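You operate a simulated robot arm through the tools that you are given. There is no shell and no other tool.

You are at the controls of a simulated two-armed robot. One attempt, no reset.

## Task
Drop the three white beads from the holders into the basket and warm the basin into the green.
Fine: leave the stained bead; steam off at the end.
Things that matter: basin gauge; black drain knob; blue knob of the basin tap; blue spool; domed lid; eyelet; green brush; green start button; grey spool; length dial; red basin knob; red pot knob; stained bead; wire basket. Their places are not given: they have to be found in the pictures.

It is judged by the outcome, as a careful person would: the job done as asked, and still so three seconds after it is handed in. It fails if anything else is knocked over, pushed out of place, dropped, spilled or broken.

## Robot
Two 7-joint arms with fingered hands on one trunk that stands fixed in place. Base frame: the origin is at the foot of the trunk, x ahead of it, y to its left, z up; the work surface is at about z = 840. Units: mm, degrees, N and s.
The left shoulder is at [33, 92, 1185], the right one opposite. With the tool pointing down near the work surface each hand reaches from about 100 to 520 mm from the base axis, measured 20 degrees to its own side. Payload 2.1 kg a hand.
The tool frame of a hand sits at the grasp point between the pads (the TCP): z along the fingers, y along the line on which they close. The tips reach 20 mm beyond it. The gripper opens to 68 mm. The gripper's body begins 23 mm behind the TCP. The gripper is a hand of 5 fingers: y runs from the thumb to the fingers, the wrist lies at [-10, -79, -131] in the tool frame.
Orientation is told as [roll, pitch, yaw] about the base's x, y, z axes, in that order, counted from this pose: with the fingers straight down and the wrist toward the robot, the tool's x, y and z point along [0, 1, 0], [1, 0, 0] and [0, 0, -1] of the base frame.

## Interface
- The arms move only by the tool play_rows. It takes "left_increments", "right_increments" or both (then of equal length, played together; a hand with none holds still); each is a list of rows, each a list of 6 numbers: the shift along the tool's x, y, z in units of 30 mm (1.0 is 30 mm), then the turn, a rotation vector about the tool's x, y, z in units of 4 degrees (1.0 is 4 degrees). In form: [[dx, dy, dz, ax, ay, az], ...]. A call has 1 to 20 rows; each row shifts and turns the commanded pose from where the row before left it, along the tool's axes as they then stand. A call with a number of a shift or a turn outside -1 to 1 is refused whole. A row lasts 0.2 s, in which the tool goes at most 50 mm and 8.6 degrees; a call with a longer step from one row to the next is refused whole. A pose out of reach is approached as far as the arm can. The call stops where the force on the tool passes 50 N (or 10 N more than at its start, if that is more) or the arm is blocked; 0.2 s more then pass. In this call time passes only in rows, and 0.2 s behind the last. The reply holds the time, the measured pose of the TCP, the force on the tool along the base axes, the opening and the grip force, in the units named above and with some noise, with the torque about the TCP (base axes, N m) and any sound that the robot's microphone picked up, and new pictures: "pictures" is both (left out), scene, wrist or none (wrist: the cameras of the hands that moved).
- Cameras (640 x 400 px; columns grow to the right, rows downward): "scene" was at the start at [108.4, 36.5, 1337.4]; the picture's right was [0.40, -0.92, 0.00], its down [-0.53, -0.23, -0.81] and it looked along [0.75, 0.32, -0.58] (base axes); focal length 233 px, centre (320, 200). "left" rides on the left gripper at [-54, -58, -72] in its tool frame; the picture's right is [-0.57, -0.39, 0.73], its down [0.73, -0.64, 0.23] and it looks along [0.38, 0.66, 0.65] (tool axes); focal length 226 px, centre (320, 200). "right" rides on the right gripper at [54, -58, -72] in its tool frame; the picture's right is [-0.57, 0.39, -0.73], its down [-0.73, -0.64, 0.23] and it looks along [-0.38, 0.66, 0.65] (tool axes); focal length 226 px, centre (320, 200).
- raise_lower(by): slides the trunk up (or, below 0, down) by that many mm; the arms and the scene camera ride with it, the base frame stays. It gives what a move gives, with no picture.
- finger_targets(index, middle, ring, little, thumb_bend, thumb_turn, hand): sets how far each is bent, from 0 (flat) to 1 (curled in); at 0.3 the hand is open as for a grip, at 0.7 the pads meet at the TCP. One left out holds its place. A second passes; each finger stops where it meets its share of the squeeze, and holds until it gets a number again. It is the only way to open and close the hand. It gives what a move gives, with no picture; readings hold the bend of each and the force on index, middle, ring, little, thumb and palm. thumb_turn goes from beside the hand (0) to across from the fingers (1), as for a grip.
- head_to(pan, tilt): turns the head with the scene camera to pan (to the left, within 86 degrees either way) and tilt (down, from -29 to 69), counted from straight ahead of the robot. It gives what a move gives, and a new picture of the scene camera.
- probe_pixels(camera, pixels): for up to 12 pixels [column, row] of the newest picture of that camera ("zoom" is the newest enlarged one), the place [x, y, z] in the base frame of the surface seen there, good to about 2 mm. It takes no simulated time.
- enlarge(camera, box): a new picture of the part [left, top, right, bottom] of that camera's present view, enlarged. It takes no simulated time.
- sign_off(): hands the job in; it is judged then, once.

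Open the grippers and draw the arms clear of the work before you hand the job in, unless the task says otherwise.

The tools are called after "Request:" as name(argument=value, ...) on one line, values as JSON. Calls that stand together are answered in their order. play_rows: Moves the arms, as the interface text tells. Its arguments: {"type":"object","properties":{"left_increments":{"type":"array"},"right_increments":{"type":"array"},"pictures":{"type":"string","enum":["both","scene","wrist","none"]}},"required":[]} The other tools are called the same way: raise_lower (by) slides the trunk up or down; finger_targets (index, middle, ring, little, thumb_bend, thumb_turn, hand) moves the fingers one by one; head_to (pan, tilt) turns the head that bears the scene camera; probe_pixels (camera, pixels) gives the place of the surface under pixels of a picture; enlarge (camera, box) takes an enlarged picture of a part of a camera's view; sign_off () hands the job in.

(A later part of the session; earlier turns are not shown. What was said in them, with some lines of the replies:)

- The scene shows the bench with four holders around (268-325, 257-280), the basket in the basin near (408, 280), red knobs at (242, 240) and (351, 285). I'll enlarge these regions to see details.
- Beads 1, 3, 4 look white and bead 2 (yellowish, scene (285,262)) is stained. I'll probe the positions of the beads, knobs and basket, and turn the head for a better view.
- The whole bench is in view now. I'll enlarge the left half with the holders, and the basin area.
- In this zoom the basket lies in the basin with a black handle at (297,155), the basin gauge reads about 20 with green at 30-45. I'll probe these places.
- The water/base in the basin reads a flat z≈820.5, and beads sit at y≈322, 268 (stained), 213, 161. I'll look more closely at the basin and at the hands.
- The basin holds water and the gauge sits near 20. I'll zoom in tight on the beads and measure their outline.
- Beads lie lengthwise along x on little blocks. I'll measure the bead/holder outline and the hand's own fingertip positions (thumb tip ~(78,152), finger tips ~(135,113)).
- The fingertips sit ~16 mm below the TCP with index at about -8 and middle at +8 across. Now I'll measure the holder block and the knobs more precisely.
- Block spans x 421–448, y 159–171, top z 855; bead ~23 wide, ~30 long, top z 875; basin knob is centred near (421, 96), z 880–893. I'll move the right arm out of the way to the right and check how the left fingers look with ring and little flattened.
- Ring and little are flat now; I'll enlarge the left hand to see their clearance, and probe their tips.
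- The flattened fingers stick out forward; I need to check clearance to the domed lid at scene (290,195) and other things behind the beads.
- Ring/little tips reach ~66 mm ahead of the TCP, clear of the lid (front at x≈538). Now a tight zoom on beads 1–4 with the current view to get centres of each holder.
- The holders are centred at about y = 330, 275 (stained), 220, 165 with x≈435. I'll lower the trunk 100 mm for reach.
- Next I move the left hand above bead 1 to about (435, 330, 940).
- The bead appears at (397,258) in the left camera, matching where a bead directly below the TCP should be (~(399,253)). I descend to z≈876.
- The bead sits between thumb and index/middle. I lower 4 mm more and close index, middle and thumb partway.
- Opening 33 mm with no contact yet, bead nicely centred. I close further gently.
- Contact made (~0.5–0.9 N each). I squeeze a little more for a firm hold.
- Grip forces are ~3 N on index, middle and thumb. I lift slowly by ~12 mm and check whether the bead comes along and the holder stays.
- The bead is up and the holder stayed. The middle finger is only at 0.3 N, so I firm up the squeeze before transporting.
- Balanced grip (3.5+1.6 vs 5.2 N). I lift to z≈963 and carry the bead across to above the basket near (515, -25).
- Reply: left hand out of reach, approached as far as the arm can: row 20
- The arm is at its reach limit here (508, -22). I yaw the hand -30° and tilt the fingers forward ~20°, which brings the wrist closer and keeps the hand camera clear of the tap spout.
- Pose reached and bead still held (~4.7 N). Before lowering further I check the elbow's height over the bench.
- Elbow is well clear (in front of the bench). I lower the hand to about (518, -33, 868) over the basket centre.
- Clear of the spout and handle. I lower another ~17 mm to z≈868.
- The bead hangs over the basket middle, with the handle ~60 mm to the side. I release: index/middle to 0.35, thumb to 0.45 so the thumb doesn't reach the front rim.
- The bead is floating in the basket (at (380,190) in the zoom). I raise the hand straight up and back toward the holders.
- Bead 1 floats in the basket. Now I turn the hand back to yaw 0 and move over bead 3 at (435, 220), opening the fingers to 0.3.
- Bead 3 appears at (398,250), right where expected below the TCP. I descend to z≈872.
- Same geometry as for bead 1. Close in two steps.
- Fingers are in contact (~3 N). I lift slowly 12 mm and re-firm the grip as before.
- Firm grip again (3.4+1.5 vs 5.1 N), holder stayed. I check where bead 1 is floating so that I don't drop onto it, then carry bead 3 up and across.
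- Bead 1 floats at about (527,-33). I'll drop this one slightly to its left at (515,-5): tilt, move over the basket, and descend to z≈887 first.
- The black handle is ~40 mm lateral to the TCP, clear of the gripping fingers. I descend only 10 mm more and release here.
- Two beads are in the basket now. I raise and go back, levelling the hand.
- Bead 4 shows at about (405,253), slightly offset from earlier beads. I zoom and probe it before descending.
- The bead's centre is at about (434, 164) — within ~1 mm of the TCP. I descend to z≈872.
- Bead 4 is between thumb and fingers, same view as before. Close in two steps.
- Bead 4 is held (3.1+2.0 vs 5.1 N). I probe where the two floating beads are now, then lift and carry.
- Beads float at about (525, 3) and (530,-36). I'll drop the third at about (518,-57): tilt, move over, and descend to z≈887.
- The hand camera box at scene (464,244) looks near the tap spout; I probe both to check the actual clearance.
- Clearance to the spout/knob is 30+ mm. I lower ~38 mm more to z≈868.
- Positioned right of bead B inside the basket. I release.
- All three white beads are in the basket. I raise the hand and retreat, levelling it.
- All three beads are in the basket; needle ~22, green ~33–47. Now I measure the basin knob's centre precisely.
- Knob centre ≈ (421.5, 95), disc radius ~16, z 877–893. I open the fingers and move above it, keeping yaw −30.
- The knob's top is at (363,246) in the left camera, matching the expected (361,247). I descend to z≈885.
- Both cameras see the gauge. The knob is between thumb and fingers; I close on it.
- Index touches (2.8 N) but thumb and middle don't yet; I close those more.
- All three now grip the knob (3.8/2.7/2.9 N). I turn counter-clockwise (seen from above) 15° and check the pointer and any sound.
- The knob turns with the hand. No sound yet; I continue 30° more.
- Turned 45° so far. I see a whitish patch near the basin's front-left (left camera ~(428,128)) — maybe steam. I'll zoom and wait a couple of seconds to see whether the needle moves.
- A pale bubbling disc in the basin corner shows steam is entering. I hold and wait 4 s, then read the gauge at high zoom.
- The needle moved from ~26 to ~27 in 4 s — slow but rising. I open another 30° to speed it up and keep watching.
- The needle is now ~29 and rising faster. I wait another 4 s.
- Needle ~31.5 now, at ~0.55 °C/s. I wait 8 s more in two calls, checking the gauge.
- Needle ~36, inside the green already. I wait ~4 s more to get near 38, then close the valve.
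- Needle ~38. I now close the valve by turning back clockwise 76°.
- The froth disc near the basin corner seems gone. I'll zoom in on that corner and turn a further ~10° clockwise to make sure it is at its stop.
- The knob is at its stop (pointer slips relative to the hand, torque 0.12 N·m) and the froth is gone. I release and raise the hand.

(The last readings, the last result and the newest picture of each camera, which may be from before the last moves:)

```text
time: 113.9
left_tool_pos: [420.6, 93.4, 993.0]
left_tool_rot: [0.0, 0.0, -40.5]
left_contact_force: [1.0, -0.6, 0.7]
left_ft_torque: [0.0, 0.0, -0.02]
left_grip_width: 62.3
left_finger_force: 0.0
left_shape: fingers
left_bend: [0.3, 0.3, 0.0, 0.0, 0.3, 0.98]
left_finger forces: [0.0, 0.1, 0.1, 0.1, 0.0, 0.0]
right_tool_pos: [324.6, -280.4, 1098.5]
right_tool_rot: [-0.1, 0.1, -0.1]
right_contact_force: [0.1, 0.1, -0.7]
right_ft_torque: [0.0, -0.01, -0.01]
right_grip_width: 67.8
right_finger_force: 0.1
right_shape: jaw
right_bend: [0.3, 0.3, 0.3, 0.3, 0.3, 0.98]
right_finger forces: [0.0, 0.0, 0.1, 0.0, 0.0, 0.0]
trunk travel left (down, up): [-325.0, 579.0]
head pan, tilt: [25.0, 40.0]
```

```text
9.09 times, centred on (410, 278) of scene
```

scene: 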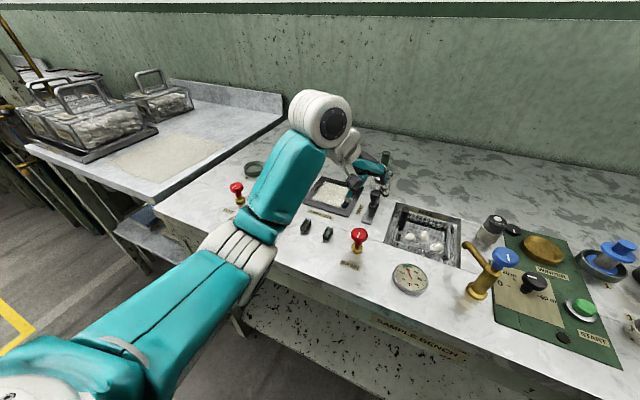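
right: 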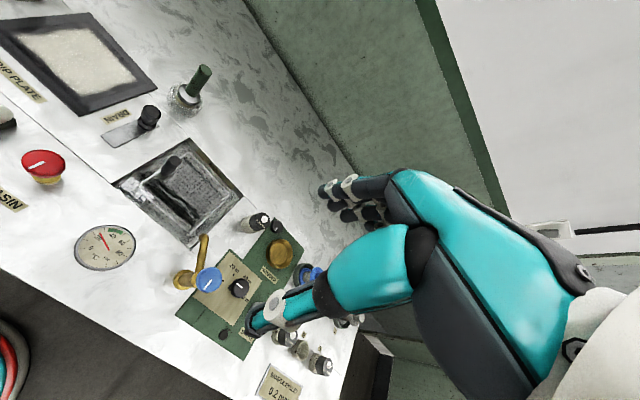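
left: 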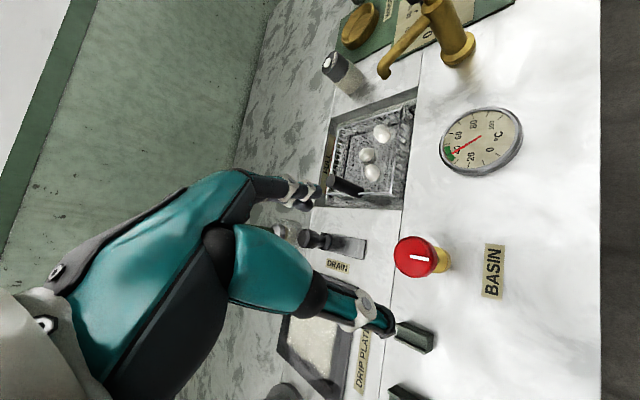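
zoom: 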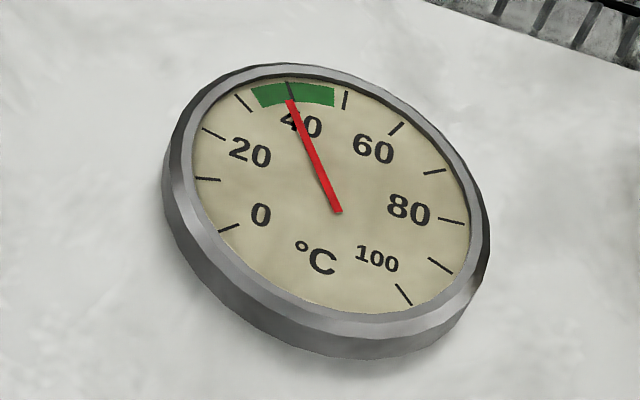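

The pointer is back exactly as at the start (steam off), and the needle stands at ~39, mid-green. I turn the hand back and draw the left arm away to its start area.

Request:
play_rows(left_increments=[[0, 0, 0, 0, 0, -0.846], [0, 0, 0, 0, 0, -0.846], [0, 0, 0, 0, 0, -0.846], [0, 0, 0, 0, 0, -0.846], [0, 0, 0, 0, 0, -0.846], [0, 0, 0, 0, 0, -0.846], [0, 0, 0, 0, 0, -0.846], [0, 0, 0, 0, 0, -0.846], [0, 0, 0, 0, 0, -0.846], [0, 0, 0, 0, 0, -0.846], [0, 0, 0, 0, 0, -0.846], [0, 0, 0, 0, 0, -0.846], [0.833, -0.546, -0.333, 0, 0, 0], [0.833, -0.546, -0.333, 0, 0, 0], [0.833, -0.546, -0.333, 0, 0, 0], [0.833, -0.546, -0.333, 0, 0, 0], [0.833, -0.546, -0.333, 0, 0, 0], [0.833, -0.546, -0.333, 0, 0, 0], [0.833, -0.546, -0.333, 0, 0, 0], [0.833, -0.546, -0.333, 0, 0, 0]], pictures="both")

Request:
finger_targets(hand="left", index=0.3, middle=0.3, ring=0.3, little=0.3, thumb_bend=0.3)

Request:
head_to(pan=15, tilt=48)

```text
time: 118.1
left_tool_pos: [292.7, 295.5, 1072.8]
left_tool_rot: [0.0, 0.0, -0.1]
left_contact_force: [-0.9, -0.2, -0.6]
left_ft_torque: [0.0, -0.01, -0.04]
left_grip_width: 62.4
left_finger_force: 0.0
left_shape: fingers
left_bend: [0.3, 0.3, 0.0, 0.0, 0.3, 0.98]
left_finger forces: [0.0, 0.0, 0.1, 0.1, 0.1, 0.1]
right_tool_pos: [323.2, -281.1, 1099.6]
right_tool_rot: [0.0, 0.0, 0.0]
right_contact_force: [-0.6, -0.3, 0.6]
right_ft_torque: [-0.01, 0.01, -0.01]
right_grip_width: 67.5
right_finger_force: 0.0
right_shape: jaw
right_bend: [0.3, 0.3, 0.3, 0.3, 0.3, 0.98]
right_finger forces: [0.0, 0.0, 0.0, 0.1, 0.1, 0.1]
trunk travel left (down, up): [-325.0, 579.0]
head pan, tilt: [25.0, 40.0]
```

scene: 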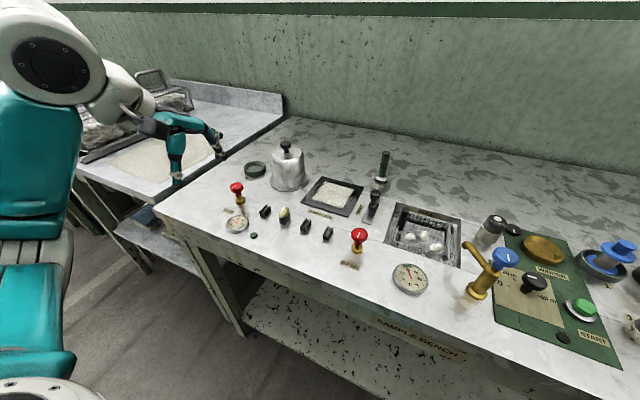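
left: 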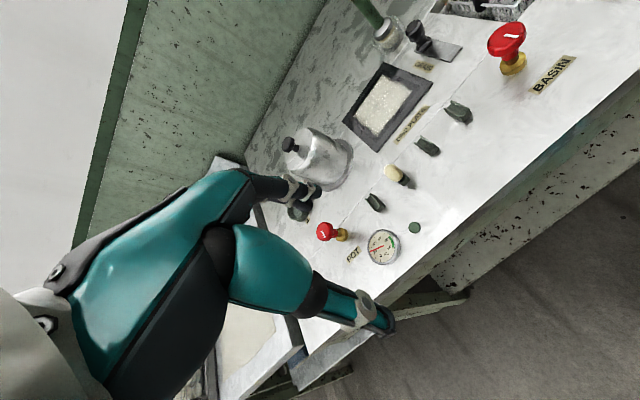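

```text
time: 119.1
left_tool_pos: [292.6, 295.2, 1072.1]
left_tool_rot: [0.0, 0.1, -0.1]
left_contact_force: [0.2, 0.0, 0.0]
left_ft_torque: [-0.01, 0.01, 0.0]
left_grip_width: 62.2
left_finger_force: 0.1
left_shape: fingers
left_bend: [0.3, 0.3, 0.3, 0.3, 0.3, 0.98]
left_finger forces: [0.1, 0.0, 0.1, 0.0, 0.1, 0.0]
right_tool_pos: [324.8, -280.9, 1098.6]
right_tool_rot: [0.1, -0.1, 0.0]
right_contact_force: [-0.3, -0.6, -0.5]
right_ft_torque: [0.01, -0.03, -0.01]
right_grip_width: 67.8
right_finger_force: 0.1
right_shape: jaw
right_bend: [0.3, 0.3, 0.3, 0.3, 0.3, 0.98]
right_finger forces: [0.0, 0.1, 0.0, 0.0, 0.0, 0.0]
trunk travel left (down, up): [-325.0, 579.0]
head pan, tilt: [25.0, 40.0]
```

```text
time: 119.8
left_tool_pos: [292.4, 294.7, 1071.8]
left_tool_rot: [0.1, 0.0, -0.2]
left_contact_force: [-0.1, -0.4, -0.8]
left_ft_torque: [0.02, -0.01, -0.01]
left_grip_width: 62.2
left_finger_force: 0.0
left_shape: fingers
left_bend: [0.3, 0.3, 0.3, 0.3, 0.3, 0.98]
left_finger forces: [0.0, 0.1, 0.0, 0.0, 0.1, 0.1]
right_tool_pos: [323.5, -280.1, 1099.3]
right_tool_rot: [0.0, 0.0, 0.0]
right_contact_force: [0.2, 0.6, 0.6]
right_ft_torque: [0.01, 0.01, -0.01]
right_grip_width: 67.4
right_finger_force: 0.1
right_shape: jaw
right_bend: [0.3, 0.3, 0.3, 0.3, 0.3, 0.98]
right_finger forces: [0.1, 0.0, 0.0, 0.0, 0.0, 0.0]
trunk travel left (down, up): [-325.0, 579.0]
head pan, tilt: [15.0, 48.0]
```

scene: 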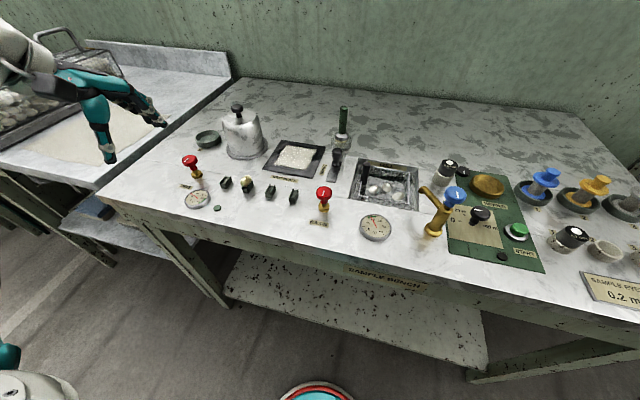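

The arms are clear. I take a last close look at the gauge, basket and stained bead before handing in.

Request:
enlarge(camera="scene", box=[355, 205, 400, 245])

Request:
enlarge(camera="scene", box=[310, 145, 430, 225])

Request:
enlarge(camera="scene", box=[175, 100, 345, 225])

```text
10.00 times, centred on (378, 225) of scene
```

zoom: 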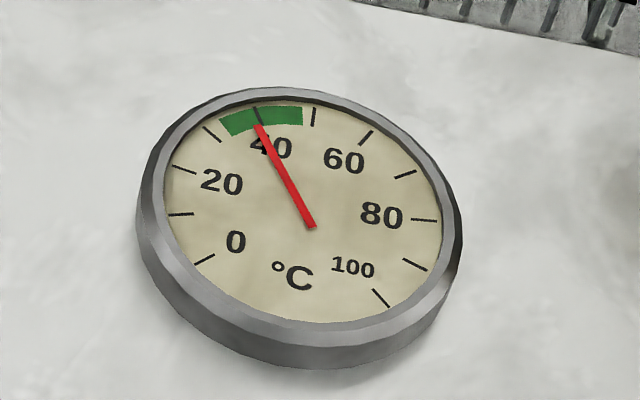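

```text
5.00 times, centred on (370, 185) of scene
```

zoom: 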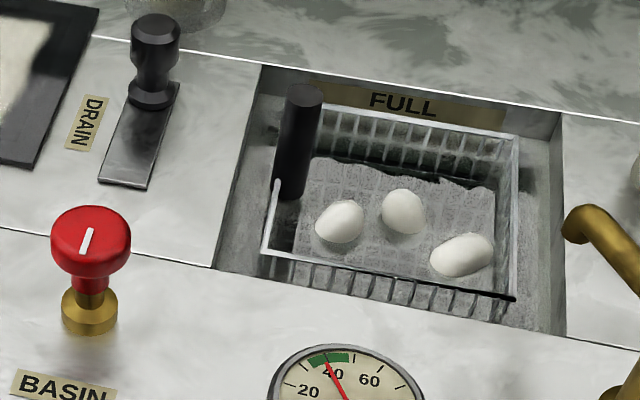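

```text
3.20 times, centred on (260, 162) of scene
```

zoom: 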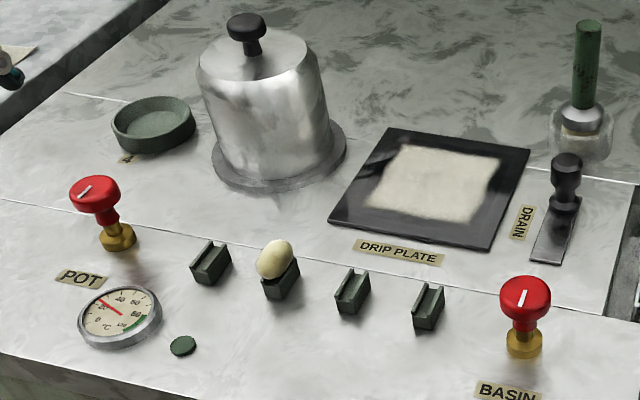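

Three white beads float in the basket, the stained one is still in its holder, the needle is steady at about 39 in the green, and the steam knob is closed. Both hands are open and clear, so I hand it in.

Request:
sign_off()

```text
The job is handed in.
```

The job is done and handed in. The three white beads are floating in the wire basket, and the basin gauge reads about 39 °C, inside the green.

- **Stained bead:** it is still in its holder, untouched.
- **Steam:** the red basin knob is turned back to its stop. Its pointer is where it started, and the bubbling in the basin has ceased.
- **Bench:** the last pictures show nothing knocked over, spilled or out of place.
- **Arms:** both hands are open and clear of the work.

The needle held steady for the six seconds or so between closing the steam and the final check.
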